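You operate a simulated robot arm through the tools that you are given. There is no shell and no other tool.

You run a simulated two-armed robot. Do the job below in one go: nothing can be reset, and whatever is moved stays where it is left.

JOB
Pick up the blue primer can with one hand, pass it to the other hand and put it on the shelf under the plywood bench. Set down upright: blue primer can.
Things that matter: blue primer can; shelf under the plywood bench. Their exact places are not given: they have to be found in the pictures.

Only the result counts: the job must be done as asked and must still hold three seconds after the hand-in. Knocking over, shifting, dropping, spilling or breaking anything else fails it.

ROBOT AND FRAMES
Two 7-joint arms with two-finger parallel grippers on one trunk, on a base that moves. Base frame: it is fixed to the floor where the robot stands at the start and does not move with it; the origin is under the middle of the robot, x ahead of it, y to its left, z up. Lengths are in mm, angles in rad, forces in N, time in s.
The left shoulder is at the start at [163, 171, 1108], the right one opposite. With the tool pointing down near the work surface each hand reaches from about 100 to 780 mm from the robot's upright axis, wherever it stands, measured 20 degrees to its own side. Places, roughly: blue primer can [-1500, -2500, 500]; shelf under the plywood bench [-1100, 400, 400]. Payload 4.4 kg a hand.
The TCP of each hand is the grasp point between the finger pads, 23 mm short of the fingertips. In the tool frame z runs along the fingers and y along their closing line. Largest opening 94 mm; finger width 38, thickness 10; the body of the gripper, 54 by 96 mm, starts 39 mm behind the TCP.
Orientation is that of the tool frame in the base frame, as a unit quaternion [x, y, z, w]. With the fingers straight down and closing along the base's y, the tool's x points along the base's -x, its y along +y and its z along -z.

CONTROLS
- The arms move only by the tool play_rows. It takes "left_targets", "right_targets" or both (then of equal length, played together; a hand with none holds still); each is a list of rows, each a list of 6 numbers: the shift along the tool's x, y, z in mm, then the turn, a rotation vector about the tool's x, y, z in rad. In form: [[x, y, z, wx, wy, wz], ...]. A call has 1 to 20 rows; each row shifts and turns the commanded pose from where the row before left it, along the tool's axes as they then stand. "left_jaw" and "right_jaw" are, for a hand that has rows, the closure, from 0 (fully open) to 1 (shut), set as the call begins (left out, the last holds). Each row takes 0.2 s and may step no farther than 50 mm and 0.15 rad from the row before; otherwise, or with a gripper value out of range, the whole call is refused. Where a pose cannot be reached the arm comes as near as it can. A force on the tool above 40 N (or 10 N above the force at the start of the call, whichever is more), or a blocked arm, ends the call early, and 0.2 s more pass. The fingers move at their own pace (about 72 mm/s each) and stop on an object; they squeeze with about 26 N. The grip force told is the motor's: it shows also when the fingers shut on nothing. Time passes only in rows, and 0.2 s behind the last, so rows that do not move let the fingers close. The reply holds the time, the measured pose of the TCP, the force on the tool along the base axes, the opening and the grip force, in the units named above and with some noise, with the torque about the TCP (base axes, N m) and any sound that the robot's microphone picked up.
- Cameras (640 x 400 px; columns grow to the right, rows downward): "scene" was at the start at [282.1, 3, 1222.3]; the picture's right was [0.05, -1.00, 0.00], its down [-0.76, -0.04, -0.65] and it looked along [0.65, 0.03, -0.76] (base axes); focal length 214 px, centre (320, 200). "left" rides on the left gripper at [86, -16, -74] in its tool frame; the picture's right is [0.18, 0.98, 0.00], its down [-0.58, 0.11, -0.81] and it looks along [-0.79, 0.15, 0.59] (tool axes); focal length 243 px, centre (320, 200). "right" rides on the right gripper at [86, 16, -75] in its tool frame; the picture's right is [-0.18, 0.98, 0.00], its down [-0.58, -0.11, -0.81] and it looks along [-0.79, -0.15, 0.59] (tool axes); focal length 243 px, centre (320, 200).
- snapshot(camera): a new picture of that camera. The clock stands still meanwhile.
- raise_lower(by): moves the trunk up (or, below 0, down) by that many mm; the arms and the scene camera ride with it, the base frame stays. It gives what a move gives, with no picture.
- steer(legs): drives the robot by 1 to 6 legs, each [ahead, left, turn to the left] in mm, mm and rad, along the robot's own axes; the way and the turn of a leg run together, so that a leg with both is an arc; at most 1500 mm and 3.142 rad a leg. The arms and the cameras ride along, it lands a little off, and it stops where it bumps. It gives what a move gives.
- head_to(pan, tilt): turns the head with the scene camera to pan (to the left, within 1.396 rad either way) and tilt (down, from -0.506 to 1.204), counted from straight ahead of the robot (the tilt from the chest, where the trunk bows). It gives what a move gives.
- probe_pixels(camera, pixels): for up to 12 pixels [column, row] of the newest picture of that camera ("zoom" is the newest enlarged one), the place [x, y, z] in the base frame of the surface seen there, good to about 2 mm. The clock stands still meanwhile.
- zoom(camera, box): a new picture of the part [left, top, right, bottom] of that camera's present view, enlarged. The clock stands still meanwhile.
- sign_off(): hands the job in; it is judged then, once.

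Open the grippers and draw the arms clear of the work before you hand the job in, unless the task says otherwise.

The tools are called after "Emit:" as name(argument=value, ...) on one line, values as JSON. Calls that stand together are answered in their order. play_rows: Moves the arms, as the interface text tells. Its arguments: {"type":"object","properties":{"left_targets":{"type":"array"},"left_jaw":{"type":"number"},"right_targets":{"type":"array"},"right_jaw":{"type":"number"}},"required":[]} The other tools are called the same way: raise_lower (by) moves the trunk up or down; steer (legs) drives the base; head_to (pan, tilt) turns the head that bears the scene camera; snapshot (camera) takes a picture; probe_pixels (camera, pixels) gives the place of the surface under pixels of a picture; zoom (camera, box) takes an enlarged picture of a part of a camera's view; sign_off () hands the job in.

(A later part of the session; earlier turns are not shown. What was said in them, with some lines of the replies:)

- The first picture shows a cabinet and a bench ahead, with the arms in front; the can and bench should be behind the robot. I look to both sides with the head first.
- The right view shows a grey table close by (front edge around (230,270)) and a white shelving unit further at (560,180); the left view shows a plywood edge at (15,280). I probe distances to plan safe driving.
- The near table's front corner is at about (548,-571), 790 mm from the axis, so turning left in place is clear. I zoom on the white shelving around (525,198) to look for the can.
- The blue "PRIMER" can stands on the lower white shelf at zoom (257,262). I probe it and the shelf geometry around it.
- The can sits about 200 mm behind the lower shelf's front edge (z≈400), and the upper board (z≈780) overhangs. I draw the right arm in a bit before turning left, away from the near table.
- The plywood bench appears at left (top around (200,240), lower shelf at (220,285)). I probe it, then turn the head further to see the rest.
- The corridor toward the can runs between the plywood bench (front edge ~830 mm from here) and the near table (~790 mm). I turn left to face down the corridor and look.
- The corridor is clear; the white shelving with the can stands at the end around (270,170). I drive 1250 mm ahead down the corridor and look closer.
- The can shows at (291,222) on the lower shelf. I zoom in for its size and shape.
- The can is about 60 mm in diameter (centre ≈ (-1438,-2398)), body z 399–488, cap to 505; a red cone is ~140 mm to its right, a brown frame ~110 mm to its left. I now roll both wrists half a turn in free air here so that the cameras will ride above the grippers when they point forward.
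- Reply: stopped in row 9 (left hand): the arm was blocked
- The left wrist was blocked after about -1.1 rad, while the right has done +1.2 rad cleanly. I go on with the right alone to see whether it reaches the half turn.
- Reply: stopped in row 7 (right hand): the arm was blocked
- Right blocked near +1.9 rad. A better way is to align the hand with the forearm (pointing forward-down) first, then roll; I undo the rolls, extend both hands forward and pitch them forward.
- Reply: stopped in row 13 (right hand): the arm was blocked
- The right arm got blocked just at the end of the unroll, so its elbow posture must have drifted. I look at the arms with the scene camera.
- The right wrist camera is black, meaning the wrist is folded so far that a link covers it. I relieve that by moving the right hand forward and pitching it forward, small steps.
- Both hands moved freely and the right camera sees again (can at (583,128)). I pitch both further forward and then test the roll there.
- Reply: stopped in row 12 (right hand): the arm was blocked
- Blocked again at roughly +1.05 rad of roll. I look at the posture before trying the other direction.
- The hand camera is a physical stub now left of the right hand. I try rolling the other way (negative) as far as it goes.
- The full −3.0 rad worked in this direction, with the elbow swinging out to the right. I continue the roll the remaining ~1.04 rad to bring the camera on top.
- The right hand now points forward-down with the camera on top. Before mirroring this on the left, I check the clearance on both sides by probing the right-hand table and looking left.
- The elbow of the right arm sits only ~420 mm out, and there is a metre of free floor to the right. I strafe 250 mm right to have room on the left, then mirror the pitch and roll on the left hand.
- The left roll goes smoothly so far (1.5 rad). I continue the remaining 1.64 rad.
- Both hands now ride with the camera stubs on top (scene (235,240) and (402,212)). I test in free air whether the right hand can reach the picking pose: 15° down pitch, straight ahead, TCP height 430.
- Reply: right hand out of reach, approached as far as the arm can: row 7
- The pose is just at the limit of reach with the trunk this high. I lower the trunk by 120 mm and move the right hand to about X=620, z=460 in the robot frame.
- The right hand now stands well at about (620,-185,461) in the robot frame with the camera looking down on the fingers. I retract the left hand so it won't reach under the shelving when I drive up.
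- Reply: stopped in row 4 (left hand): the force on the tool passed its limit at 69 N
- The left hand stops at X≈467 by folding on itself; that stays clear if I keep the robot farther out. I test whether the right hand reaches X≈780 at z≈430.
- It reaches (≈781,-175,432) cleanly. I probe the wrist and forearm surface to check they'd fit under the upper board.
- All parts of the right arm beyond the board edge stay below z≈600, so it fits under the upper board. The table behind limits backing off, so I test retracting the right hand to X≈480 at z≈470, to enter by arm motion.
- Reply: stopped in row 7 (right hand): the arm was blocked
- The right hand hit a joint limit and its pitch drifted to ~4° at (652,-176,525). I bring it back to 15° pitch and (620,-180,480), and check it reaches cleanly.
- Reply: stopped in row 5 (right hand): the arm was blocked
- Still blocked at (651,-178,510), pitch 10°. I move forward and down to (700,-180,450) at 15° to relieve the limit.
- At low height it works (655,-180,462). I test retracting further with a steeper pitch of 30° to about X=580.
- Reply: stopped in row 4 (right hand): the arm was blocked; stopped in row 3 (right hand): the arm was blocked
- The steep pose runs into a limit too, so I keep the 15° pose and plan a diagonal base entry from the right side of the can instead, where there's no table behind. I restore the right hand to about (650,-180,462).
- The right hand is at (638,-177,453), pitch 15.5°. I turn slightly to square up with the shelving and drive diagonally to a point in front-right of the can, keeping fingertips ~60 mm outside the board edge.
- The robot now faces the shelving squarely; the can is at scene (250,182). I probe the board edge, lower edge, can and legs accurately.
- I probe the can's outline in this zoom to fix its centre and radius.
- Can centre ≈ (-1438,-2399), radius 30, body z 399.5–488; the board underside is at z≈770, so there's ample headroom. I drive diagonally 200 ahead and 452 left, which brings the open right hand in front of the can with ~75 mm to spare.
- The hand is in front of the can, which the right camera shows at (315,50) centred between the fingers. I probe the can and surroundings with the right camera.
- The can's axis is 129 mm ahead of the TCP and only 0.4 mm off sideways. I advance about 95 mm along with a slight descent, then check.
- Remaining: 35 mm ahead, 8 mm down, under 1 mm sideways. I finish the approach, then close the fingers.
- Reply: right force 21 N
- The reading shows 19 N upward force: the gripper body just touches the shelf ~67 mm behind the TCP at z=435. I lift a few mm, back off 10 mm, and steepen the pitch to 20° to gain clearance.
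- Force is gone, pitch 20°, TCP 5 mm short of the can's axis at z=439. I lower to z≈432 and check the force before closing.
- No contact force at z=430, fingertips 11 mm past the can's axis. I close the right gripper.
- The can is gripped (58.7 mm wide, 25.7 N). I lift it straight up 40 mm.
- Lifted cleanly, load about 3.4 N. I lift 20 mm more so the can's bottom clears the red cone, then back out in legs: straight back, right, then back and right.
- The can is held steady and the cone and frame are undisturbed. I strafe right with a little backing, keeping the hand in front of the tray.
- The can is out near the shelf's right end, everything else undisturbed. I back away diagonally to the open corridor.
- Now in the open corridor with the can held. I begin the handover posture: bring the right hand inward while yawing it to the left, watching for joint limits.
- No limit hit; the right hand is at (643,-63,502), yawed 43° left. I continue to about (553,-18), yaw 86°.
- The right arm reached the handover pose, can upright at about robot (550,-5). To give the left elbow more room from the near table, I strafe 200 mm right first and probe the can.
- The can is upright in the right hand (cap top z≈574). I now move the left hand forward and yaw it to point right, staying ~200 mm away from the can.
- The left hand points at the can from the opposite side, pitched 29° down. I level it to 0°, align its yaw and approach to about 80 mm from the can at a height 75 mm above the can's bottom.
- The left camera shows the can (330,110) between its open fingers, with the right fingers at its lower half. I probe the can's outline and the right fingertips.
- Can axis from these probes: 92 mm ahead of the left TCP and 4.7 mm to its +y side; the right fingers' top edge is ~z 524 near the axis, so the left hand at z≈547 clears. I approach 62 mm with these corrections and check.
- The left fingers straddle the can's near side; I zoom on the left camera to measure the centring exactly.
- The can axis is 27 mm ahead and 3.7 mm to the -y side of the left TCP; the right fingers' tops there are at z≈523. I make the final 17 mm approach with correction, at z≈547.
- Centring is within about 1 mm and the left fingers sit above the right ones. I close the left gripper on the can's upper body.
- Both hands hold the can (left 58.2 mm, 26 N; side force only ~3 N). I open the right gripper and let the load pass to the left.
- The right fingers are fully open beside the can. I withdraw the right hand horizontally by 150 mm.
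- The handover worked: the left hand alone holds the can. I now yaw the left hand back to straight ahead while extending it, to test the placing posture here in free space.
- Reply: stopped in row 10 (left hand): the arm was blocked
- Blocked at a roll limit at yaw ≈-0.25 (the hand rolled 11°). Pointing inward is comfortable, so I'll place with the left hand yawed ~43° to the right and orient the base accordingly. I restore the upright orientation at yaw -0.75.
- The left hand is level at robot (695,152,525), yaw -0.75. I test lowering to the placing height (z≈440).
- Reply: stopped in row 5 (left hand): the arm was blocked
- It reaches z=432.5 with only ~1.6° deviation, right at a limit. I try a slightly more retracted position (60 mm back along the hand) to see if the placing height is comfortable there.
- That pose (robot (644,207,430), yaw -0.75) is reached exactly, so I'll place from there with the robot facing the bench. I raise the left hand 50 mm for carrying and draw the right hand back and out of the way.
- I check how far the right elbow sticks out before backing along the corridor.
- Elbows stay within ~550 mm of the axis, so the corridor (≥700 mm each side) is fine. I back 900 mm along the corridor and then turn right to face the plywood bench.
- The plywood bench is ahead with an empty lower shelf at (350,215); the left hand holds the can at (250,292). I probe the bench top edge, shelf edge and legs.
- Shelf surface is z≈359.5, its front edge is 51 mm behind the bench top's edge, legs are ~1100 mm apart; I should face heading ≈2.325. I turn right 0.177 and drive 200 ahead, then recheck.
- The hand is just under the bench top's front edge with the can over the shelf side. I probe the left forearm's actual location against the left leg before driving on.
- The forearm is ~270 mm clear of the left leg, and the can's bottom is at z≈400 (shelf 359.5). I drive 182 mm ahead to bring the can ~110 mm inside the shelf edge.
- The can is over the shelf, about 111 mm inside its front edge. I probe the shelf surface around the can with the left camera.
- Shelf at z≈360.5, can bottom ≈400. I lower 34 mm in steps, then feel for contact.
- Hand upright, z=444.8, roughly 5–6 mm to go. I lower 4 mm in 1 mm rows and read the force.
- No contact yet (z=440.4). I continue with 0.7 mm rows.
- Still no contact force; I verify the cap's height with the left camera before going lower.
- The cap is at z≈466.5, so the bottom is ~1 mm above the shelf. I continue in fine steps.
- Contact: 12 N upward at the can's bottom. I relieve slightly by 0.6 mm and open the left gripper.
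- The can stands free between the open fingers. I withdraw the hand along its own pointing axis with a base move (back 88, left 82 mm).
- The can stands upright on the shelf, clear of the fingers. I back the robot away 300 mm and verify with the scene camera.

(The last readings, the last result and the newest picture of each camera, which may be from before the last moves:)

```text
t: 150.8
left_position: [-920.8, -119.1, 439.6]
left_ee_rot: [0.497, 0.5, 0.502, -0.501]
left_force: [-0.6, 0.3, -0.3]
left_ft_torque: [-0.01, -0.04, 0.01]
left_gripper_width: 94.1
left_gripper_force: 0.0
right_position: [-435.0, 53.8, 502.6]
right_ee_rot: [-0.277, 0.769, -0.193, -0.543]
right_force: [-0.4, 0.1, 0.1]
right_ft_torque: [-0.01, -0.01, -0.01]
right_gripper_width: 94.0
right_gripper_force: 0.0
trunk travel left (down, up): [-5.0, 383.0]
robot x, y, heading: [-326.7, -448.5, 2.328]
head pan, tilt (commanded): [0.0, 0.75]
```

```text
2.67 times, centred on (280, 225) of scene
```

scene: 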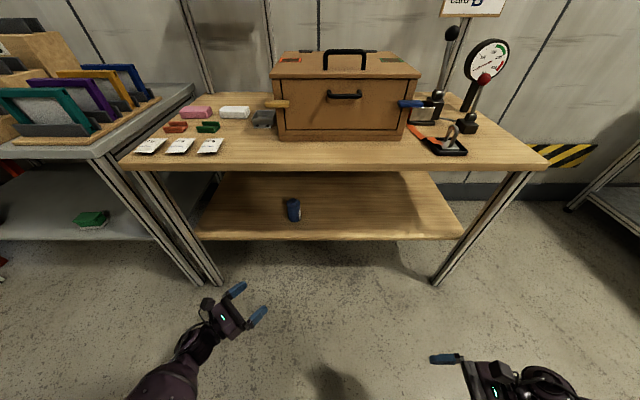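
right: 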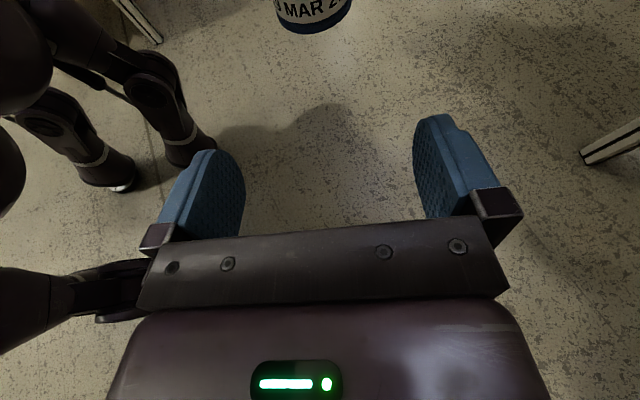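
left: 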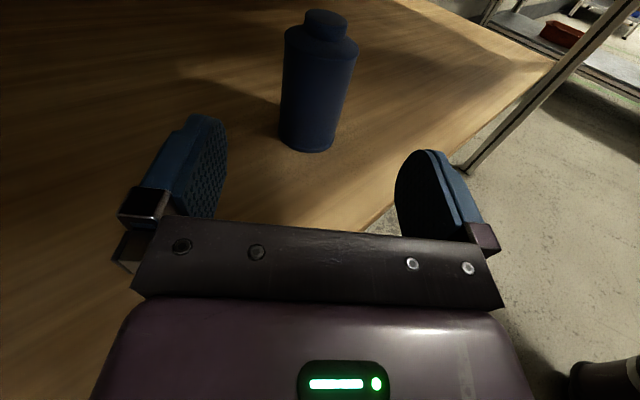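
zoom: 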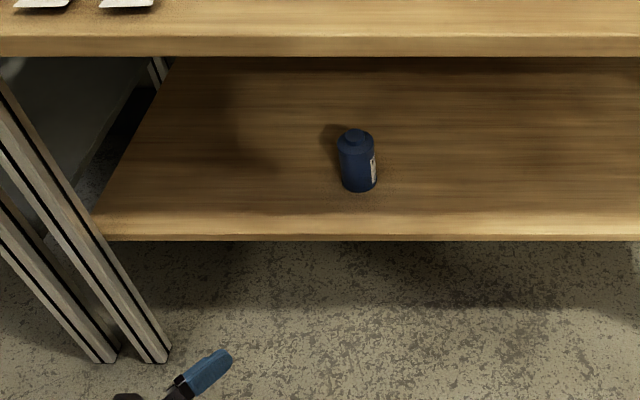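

The can stands at scene (293,210) on the bench's lower shelf. A last probe confirms its height and position before handing in.

Emit:
probe_pixels(camera="zoom", pixels=[[354, 134], [360, 170], [345, 150], [372, 150], [360, 188], [300, 180]])

```text
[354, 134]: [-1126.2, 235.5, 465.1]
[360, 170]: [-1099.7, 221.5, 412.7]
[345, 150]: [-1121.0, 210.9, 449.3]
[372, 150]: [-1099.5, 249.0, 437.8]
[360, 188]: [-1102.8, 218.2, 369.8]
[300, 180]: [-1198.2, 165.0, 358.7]
```

The can's cap is at z≈465 over a shelf at ≈360 (its 105 mm height), so it stands upright at about (-1126,233); both grippers are open and the arms are clear. I hand the job in.

Emit:
sign_off()

```text
The job is handed in.
```

The blue primer can is standing upright on the shelf under the plywood bench, about 110 mm in from the shelf's front edge. I picked it up with the right hand, passed it to the left hand in mid-air, and set it down with the left.

The last probe put the top of the can at z≈465 over a shelf at z≈360, which matches its 105 mm height standing up. Nothing else looked moved or knocked over in the pictures I took along the way.

During the pick-up, the gripper briefly rested on the lower shelf it was reaching into, at about 19 N. I backed off before closing on the can.

Before handing the job in I opened both grippers and backed the robot away from the bench.
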